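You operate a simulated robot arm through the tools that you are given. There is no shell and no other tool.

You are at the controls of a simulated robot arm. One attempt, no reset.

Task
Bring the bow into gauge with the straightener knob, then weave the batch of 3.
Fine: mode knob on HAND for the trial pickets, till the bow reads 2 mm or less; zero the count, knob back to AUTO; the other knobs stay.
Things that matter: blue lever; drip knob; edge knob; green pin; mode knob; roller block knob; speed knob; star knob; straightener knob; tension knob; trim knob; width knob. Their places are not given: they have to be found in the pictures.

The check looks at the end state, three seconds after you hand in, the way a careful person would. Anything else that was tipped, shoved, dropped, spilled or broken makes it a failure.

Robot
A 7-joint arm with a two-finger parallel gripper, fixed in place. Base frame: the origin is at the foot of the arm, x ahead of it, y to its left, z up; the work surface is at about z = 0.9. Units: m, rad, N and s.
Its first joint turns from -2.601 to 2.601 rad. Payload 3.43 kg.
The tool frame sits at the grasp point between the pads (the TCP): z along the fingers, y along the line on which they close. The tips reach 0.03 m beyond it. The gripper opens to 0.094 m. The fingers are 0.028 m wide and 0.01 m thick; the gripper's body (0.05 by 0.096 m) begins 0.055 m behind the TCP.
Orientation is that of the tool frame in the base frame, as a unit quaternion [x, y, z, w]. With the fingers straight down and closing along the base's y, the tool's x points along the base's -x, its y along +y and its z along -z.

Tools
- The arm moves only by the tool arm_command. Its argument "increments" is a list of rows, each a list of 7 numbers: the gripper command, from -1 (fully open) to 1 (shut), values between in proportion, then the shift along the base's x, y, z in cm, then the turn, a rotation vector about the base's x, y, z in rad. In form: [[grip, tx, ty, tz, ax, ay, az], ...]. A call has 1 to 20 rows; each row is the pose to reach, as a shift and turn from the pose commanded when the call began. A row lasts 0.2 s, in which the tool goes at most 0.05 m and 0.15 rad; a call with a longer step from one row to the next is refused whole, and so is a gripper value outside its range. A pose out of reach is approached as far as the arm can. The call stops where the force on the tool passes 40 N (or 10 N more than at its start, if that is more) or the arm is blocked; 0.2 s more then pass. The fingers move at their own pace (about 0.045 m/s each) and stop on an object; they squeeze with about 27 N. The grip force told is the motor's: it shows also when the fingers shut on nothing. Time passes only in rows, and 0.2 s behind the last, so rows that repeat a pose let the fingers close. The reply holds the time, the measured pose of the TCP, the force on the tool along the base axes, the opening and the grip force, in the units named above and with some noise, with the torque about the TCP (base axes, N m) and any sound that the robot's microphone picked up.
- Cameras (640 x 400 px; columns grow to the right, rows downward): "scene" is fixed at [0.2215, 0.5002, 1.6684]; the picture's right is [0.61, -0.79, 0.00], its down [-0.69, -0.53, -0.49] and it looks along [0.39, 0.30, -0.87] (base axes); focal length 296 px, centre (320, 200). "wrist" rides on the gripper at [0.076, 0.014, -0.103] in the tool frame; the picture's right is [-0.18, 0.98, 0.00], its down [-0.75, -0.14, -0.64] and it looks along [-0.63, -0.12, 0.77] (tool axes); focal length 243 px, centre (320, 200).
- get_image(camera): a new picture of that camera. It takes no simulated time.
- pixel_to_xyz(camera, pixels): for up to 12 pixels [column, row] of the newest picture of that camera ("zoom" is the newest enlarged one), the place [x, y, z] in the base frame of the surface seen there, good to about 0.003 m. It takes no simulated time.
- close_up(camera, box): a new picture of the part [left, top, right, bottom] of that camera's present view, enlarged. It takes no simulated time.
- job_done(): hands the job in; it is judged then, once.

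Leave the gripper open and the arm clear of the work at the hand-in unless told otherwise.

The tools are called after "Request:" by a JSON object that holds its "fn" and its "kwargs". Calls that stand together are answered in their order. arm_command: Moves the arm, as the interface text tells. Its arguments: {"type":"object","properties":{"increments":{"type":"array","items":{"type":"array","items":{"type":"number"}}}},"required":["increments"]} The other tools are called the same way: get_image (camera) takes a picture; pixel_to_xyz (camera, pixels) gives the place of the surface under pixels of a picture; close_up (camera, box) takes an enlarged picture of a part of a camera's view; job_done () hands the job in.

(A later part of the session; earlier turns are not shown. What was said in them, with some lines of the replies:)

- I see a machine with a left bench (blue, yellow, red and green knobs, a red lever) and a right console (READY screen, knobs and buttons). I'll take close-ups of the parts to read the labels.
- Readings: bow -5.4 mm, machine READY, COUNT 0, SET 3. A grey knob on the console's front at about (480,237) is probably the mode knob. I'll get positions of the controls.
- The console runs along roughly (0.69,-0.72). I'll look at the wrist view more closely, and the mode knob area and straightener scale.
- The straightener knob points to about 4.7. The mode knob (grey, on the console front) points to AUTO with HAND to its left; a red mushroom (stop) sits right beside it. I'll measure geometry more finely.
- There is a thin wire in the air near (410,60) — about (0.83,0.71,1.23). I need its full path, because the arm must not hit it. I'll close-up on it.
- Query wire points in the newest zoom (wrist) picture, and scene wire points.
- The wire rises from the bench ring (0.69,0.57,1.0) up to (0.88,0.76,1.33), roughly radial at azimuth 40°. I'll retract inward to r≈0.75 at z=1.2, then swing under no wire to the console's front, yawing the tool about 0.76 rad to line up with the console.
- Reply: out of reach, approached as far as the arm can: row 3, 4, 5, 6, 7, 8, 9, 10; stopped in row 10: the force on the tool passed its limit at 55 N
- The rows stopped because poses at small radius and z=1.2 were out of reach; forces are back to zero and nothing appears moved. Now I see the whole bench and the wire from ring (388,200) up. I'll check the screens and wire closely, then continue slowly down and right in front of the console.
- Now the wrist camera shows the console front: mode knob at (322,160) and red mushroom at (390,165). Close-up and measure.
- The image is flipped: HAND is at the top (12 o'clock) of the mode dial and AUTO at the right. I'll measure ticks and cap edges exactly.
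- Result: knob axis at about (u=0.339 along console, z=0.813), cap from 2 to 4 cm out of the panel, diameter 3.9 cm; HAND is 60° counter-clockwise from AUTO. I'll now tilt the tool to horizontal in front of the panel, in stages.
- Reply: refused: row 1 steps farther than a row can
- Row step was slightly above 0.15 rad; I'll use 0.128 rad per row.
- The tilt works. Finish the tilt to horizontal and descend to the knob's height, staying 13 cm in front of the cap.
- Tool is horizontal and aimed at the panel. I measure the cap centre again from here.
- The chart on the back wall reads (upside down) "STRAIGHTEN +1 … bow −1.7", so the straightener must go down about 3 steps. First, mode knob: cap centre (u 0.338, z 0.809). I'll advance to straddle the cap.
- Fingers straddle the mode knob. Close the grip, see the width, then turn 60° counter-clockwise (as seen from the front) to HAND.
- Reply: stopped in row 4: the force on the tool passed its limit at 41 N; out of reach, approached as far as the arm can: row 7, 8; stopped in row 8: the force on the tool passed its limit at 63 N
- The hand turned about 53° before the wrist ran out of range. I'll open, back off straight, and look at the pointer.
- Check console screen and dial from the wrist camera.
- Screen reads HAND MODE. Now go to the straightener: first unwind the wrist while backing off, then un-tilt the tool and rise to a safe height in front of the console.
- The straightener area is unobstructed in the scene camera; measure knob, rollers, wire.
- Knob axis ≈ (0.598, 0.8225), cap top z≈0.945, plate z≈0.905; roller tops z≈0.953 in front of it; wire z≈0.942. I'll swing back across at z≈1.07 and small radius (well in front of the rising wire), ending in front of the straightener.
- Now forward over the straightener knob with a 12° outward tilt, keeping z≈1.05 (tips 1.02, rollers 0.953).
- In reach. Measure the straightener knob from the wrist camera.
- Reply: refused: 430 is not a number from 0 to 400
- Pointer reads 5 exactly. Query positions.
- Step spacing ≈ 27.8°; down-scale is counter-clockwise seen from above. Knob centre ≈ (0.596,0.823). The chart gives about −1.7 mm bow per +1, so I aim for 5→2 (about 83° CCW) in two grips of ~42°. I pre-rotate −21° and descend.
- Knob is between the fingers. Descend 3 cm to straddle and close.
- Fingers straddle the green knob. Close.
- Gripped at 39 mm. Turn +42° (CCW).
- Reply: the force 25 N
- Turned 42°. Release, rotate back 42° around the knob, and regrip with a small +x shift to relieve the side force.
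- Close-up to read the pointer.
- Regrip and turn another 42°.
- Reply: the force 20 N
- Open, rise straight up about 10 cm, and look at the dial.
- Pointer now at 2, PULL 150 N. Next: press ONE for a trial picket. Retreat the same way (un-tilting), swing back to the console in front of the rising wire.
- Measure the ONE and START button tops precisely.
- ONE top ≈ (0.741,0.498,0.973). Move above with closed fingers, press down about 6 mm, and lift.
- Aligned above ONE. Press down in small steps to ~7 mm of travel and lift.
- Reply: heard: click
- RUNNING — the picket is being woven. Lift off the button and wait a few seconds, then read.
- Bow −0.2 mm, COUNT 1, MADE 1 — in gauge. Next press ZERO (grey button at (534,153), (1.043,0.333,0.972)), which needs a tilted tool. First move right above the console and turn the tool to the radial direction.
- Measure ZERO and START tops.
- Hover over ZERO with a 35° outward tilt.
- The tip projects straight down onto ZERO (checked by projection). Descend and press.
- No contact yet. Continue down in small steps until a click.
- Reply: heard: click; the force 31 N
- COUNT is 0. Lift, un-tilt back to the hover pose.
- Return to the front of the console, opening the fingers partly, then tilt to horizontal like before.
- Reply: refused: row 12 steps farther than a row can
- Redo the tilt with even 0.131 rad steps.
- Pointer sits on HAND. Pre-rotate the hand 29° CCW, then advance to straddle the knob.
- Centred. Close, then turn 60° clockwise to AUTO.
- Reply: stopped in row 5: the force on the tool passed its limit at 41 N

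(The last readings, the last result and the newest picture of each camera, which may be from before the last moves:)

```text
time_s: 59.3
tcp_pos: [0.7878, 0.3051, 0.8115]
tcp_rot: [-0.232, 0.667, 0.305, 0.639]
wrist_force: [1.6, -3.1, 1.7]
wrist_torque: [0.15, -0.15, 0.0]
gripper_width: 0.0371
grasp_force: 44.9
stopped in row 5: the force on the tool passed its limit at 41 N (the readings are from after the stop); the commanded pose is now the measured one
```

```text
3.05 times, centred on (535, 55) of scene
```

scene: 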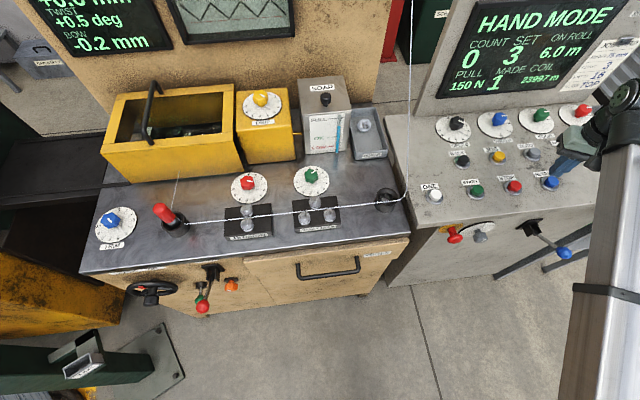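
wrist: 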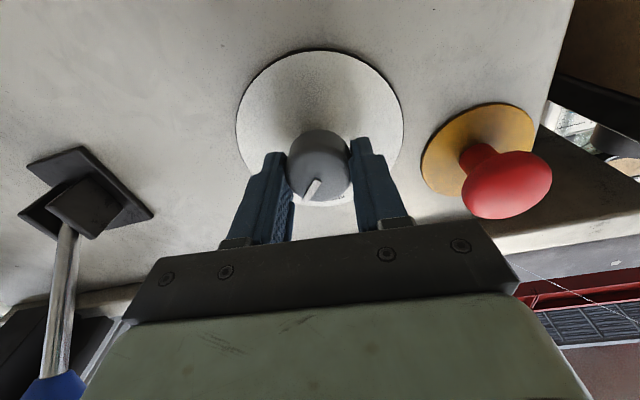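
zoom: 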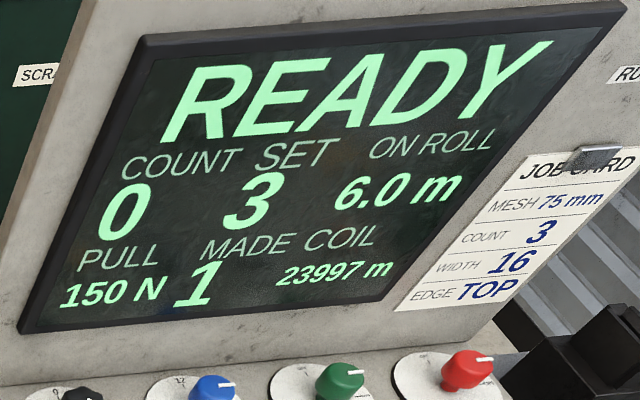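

Screen reads READY (AUTO registered) after 35°; the pointer is still about 25° short. Continue turning clockwise.

Request:
{"fn": "arm_command", "kwargs": {"increments": [[1, 0, 0, 0, 0.07, 0.07, 0], [1, 0, 0, 0, 0.14, 0.14, 0], [1, 0, 0, 0, 0.21, 0.21, 0], [1, 0, 0, 0, 0.28, 0.28, 0], [1, 0, 0, 0, 0.3, 0.3, 0]]}}

Request:
{"fn": "close_up", "kwargs": {"camera": "wrist", "box": [220, 30, 420, 230]}}

```text
time_s: 60.5
tcp_pos: [0.7872, 0.3046, 0.8114]
tcp_rot: [-0.085, 0.702, 0.431, 0.56]
wrist_force: [9.1, -6.5, -1.7]
wrist_torque: [-0.46, -0.22, -0.3]
gripper_width: 0.0374
grasp_force: 44.7
```

```text
2.00 times, centred on (320, 130) of wrist
```

zoom: 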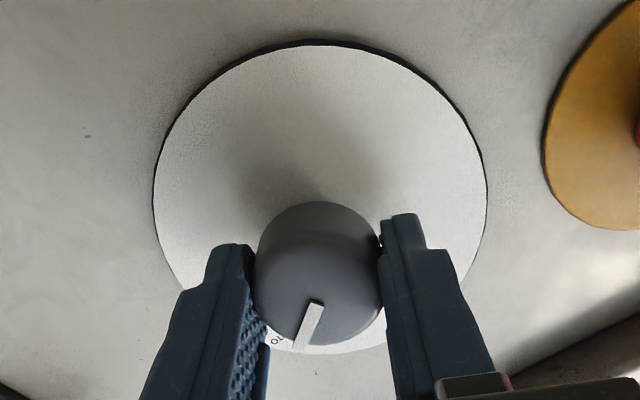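

Total turn 59°. Release, back off, unwind, and check the pointer.

Request:
{"fn": "arm_command", "kwargs": {"increments": [[0.1, 0, 0, 0, 0, 0, 0], [-0.2, 0, 0, 0, 0, 0, 0], [-0.2, 0, 0, 0, 0, 0, 0], [-0.2, -1.2, -1.2, 0, 0, 0, 0], [-0.2, -3.0, -3.0, 0, 0, 0, 0], [-0.2, -4.8, -4.8, 0, -0.09, -0.09, 0], [-0.2, -6.6, -6.6, 0, -0.18, -0.18, 0], [-0.2, -8.4, -8.4, 0, -0.27, -0.27, 0], [-0.2, -9.5, -9.3, 0, -0.37, -0.37, 0], [-0.2, -9.5, -9.3, 0, -0.37, -0.37, 0]]}}

Request:
{"fn": "get_image", "kwargs": {"camera": "scene"}}

Request:
{"fn": "close_up", "kwargs": {"camera": "wrist", "box": [240, 10, 480, 160]}}

```text
time_s: 62.7
tcp_pos: [0.69, 0.2149, 0.8125]
tcp_rot: [-0.265, 0.654, 0.272, 0.654]
wrist_force: [0.0, 0.2, 0.5]
wrist_torque: [0.01, 0.03, -0.05]
gripper_width: 0.0563
grasp_force: 0.1
```

```text
taken
```

scene: 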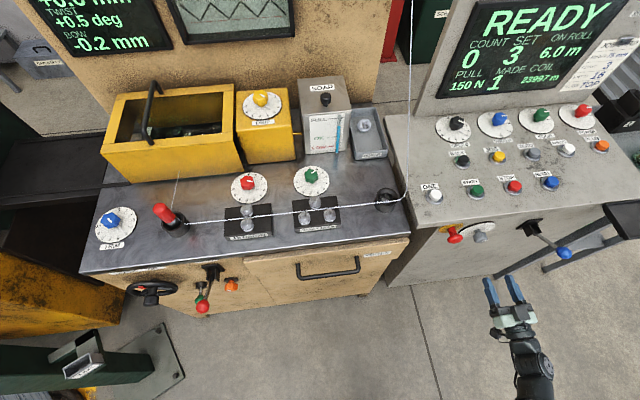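

```text
2.67 times, centred on (360, 85) of wrist
```

zoom: 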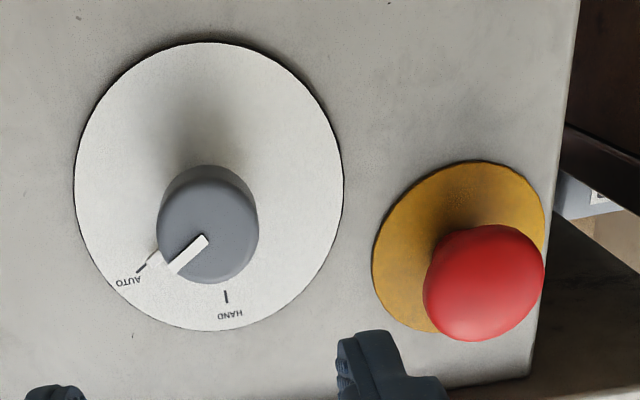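

Pointer on AUTO, READY, COUNT 0. Un-tilt and rise, closing the fingers for the START press.

Request:
{"fn": "arm_command", "kwargs": {"increments": [[-0.2, 0, 0.2, 2, -0.0921, 0.093, 0], [-0.2, 0, 0.5, 4, -0.1842, 0.186, 0], [-0.2, 0, 0.8, 6, -0.2763, 0.279, 0], [-0.2, 0, 1.1, 8, -0.3684, 0.372, 0], [-0.2, 0, 1.4, 10, -0.4605, 0.465, 0], [0, 0, 1.7, 12, -0.5526, 0.558, 0], [0.5, 0, 2.0, 14, -0.6447, 0.651, 0], [1, 0, 2.3, 16, -0.7368, 0.744, 0], [1, 0, 2.6, 18, -0.8289, 0.837, 0], [1, 0, 2.9, 20, -0.921, 0.93, 0], [1, 0, 3.0, 22, -1.0131, 1.023, 0], [1, 0, 3.0, 24.5, -1.105, 1.116, 0], [1, 0, 3.0, 24.5, -1.105, 1.116, 0]]}}

Request:
{"fn": "close_up", "kwargs": {"camera": "scene", "box": [430, 165, 526, 225]}}

Request:
{"fn": "pixel_to_xyz", "kwargs": {"camera": "zoom", "pixels": [[310, 165], [310, 155], [310, 175], [295, 165], [325, 165], [320, 160]]}}

```text
time_s: 65.5
tcp_pos: [0.6911, 0.2421, 1.056]
tcp_rot: [-0.376, 0.927, -0.001, 0.001]
wrist_force: [0.8, -0.3, 0.3]
wrist_torque: [0.02, 0.01, 0.01]
gripper_width: 0.0001
grasp_force: 27.3
```

```text
6.67 times, centred on (478, 195) of scene
```

zoom: 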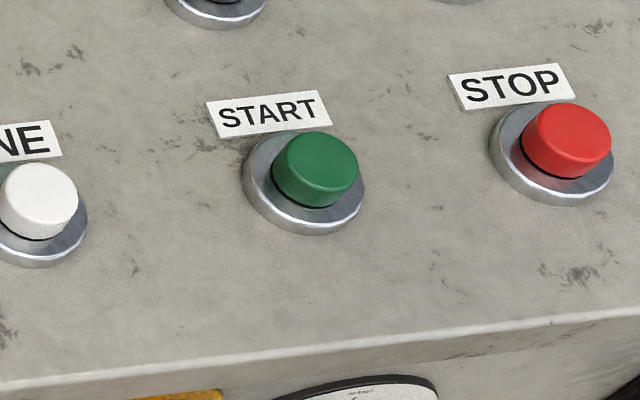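

```text
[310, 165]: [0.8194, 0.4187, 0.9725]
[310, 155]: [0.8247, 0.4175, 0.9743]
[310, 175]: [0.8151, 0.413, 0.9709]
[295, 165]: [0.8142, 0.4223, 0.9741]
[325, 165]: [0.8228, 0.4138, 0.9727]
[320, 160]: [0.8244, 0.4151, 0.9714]
```

START top ≈ (0.824,0.416,0.973). Move above it and hover.

Request:
{"fn": "arm_command", "kwargs": {"increments": [[1, 2.2, 2.9, 0, 0, 0, 0], [1, 4.4, 5.8, 0, 0, 0, 0], [1, 6.6, 8.7, 0, 0, 0, 0], [1, 8.8, 11.6, 0, 0, 0, 0], [1, 11.0, 14.5, -0.5, 0, 0, 0], [1, 13.25, 17.35, -1.5, 0, 0, 0], [1, 13.25, 17.35, -3.7, 0, 0, 0], [1, 13.25, 17.35, -3.7, 0, 0, 0]]}}

Request:
{"fn": "get_image", "kwargs": {"camera": "wrist"}}

```text
time_s: 67.3
tcp_pos: [0.8241, 0.4163, 1.0187]
tcp_rot: [-0.375, 0.927, 0.0, 0.002]
wrist_force: [-0.5, -0.2, -0.1]
wrist_torque: [0.0, 0.02, -0.01]
gripper_width: 0.0
grasp_force: 26.9
```

```text
taken
```

wrist: 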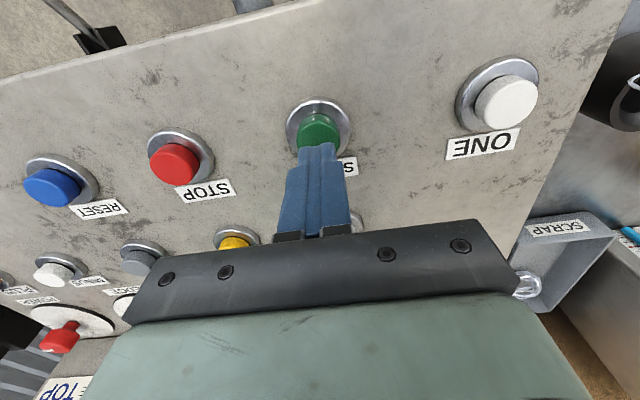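

Aligned over START. Press about 7 mm, then lift.

Request:
{"fn": "arm_command", "kwargs": {"increments": [[1, 0, 0, -1.2, 0, 0, 0], [1, 0, 0, -1.6, 0, 0, 0], [1, 0, 0, -2.0, 0, 0, 0], [1, 0, 0, -2.3, 0, 0, 0]]}}

Request:
{"fn": "get_image", "kwargs": {"camera": "scene"}}

```text
time_s: 68.3
tcp_pos: [0.8232, 0.4174, 0.998]
tcp_rot: [-0.375, 0.927, 0.0, 0.002]
wrist_force: [1.7, -2.0, 4.5]
wrist_torque: [-0.08, -0.07, 0.03]
gripper_width: 0.0
grasp_force: 27.0
heard: click
```

```text
taken
```

scene: 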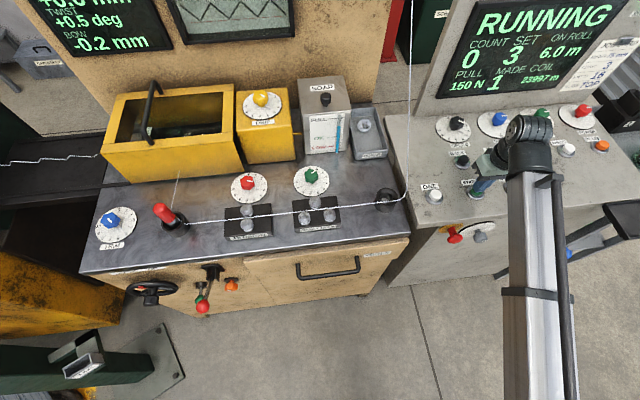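

RUNNING. Lift and draw the arm back clear of the console while the batch weaves.

Request:
{"fn": "arm_command", "kwargs": {"increments": [[1, 0, 0, 1.5, 0, 0, 0], [1, 0, 0, 4, 0, 0, 0], [1, -2, -2.6, 6, 0, 0, 0], [0.5, -4.2, -5.5, 6, 0, 0, 0], [0, -6.4, -8.4, 6, 0, 0, 0], [-0.5, -8.6, -11.3, 6, 0, 0, 0], [-1, -10.8, -14.2, 6, 0, 0, 0], [-1, -13, -17.2, 6, 0, 0, 0], [-1, -13, -17.2, 6, 0, 0, 0], [-1, -13, -17.2, 6, 0, 0, 0], [-1, -13, -17.2, 6, 0, 0, 0], [-1, -13, -17.2, 6, 0, 0, 0]]}}

Request:
{"fn": "get_image", "kwargs": {"camera": "scene"}}

Request:
{"fn": "close_up", "kwargs": {"camera": "scene", "box": [430, 0, 640, 110]}}

```text
time_s: 70.9
tcp_pos: [0.6946, 0.2439, 1.0576]
tcp_rot: [-0.376, 0.926, -0.001, 0.002]
wrist_force: [-0.1, 0.3, 0.0]
wrist_torque: [-0.02, -0.02, 0.01]
gripper_width: 0.0942
grasp_force: 0.0
```

```text
taken
```

scene: 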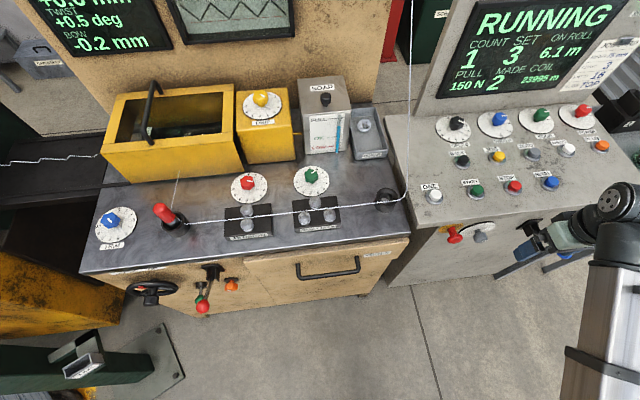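

```text
3.05 times, centred on (535, 55) of scene
```

zoom: 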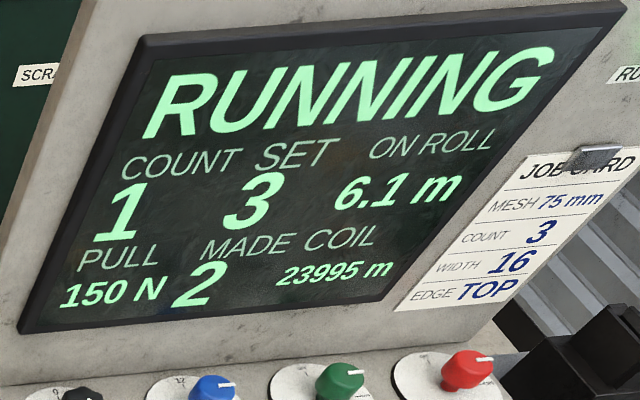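

COUNT 1 of 3, still RUNNING. Wait in place.

Request:
{"fn": "arm_command", "kwargs": {"increments": [[-1, 0, 0, 0, 0, 0, 0], [-1, 0, 0, 0, 0, 0, 0], [-1, 0, 0, 0, 0, 0, 0], [-1, 0, 0, 0, 0, 0, 0], [-1, 0, 0, 0, 0, 0, 0], [-1, 0, 0, 0, 0, 0, 0], [-1, 0, 0, 0, 0, 0, 0], [-1, 0, 0, 0, 0, 0, 0], [-1, 0, 0, 0, 0, 0, 0], [-1, 0, 0, 0, 0, 0, 0], [-1, 0, 0, 0, 0, 0, 0], [-1, 0, 0, 0, 0, 0, 0], [-1, 0, 0, 0, 0, 0, 0], [-1, 0, 0, 0, 0, 0, 0], [-1, 0, 0, 0, 0, 0, 0]]}}

Request:
{"fn": "get_image", "kwargs": {"camera": "scene"}}

Request:
{"fn": "close_up", "kwargs": {"camera": "scene", "box": [430, 0, 640, 110]}}

```text
time_s: 74.1
tcp_pos: [0.6951, 0.2447, 1.0573]
tcp_rot: [-0.376, 0.927, 0.0, 0.002]
wrist_force: [-0.6, -0.8, -0.3]
wrist_torque: [0.01, 0.01, -0.04]
gripper_width: 0.0939
grasp_force: 0.1
```

```text
taken
```

scene: 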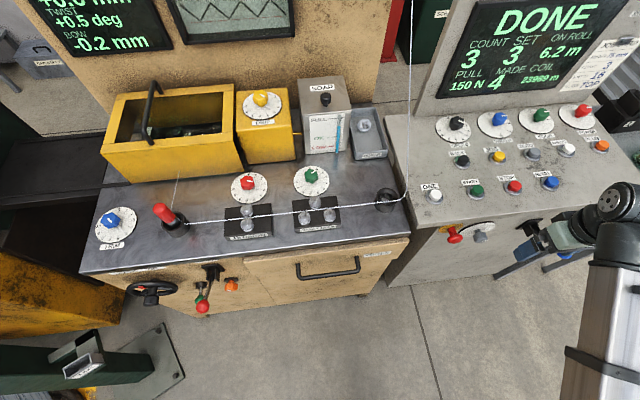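

```text
3.05 times, centred on (535, 55) of scene
```

zoom: 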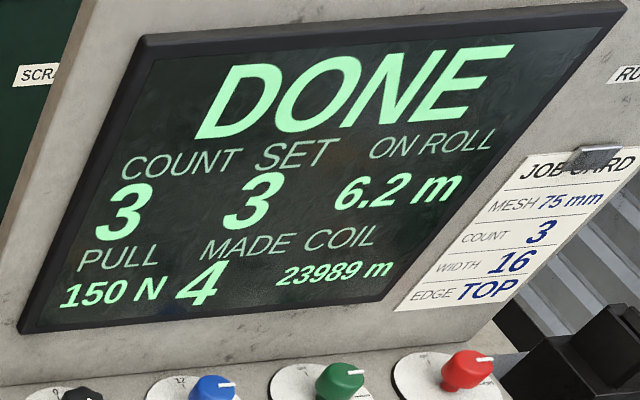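

DONE, COUNT 3 of 3. Final check that the other knobs, levers and pin are as they were.

Request:
{"fn": "close_up", "kwargs": {"camera": "scene", "box": [80, 130, 400, 330]}}

Request:
{"fn": "close_up", "kwargs": {"camera": "scene", "box": [420, 90, 640, 270]}}

Request:
{"fn": "close_up", "kwargs": {"camera": "scene", "box": [0, 0, 320, 200]}}

```text
2.00 times, centred on (240, 230) of scene
```

zoom: 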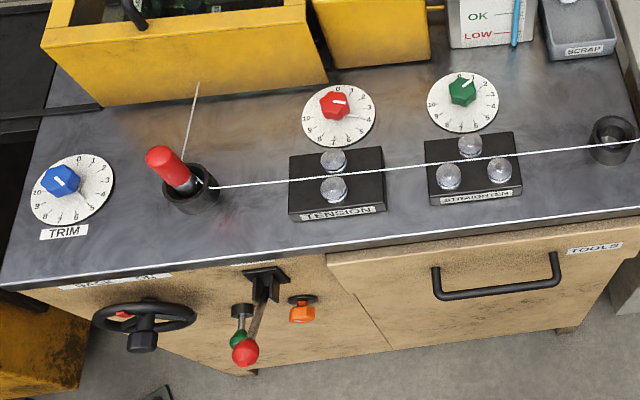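

```text
2.22 times, centred on (530, 180) of scene
```

zoom: 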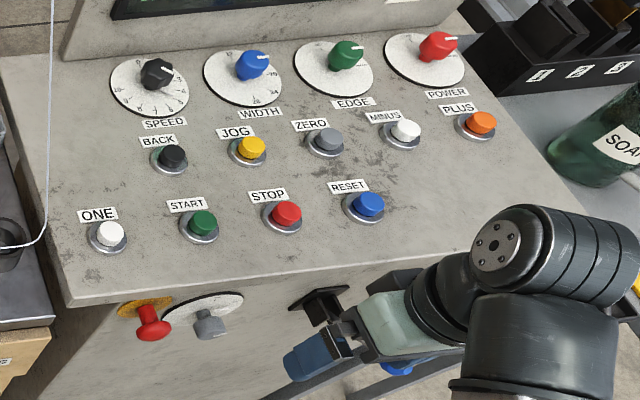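

```text
2.00 times, centred on (160, 100) of scene
```

zoom: 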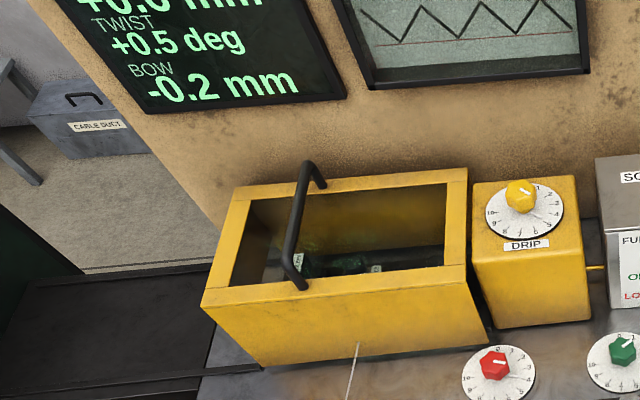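

Everything else is as it was: trim, tension, drip, speed, width and edge knobs unchanged; mode knob on AUTO; bow −0.2 mm; COUNT 3/3 DONE. The gripper is open and the arm is clear in front of the console. Handing in.

Request:
{"fn": "job_done", "kwargs": {}}

```text
The job is handed in.
```

The batch of 3 is woven and the bow is in gauge. The console shows DONE with COUNT 3 of 3, and I've handed the job in; no verdict came back.

- **Bow:** it read −5.4 mm at the start. I turned the straightener knob down from 5 to 2, and one trial picket in HAND then read −0.2 mm.
- **Batch:** I zeroed the count with the ZERO button, turned the mode knob back to AUTO and pressed START. MADE reads 4 because it includes the trial picket.
- **Other controls:** the final pictures show the other knobs, the levers and the green pin looking unchanged. The gripper is open and the arm is clear in front of the console.
- **Side effects:** lowering the straightener also took PULL from 170 to 150 N. TWIST went from +0.0 to +0.5 deg.
- **Force stops:** four moves cut out at the 40 N limit. Three were while gripping or turning the mode knob. The other was in open air on the first swing, as the arm reached the edge of its range. I saw nothing knocked or shifted after any of them.
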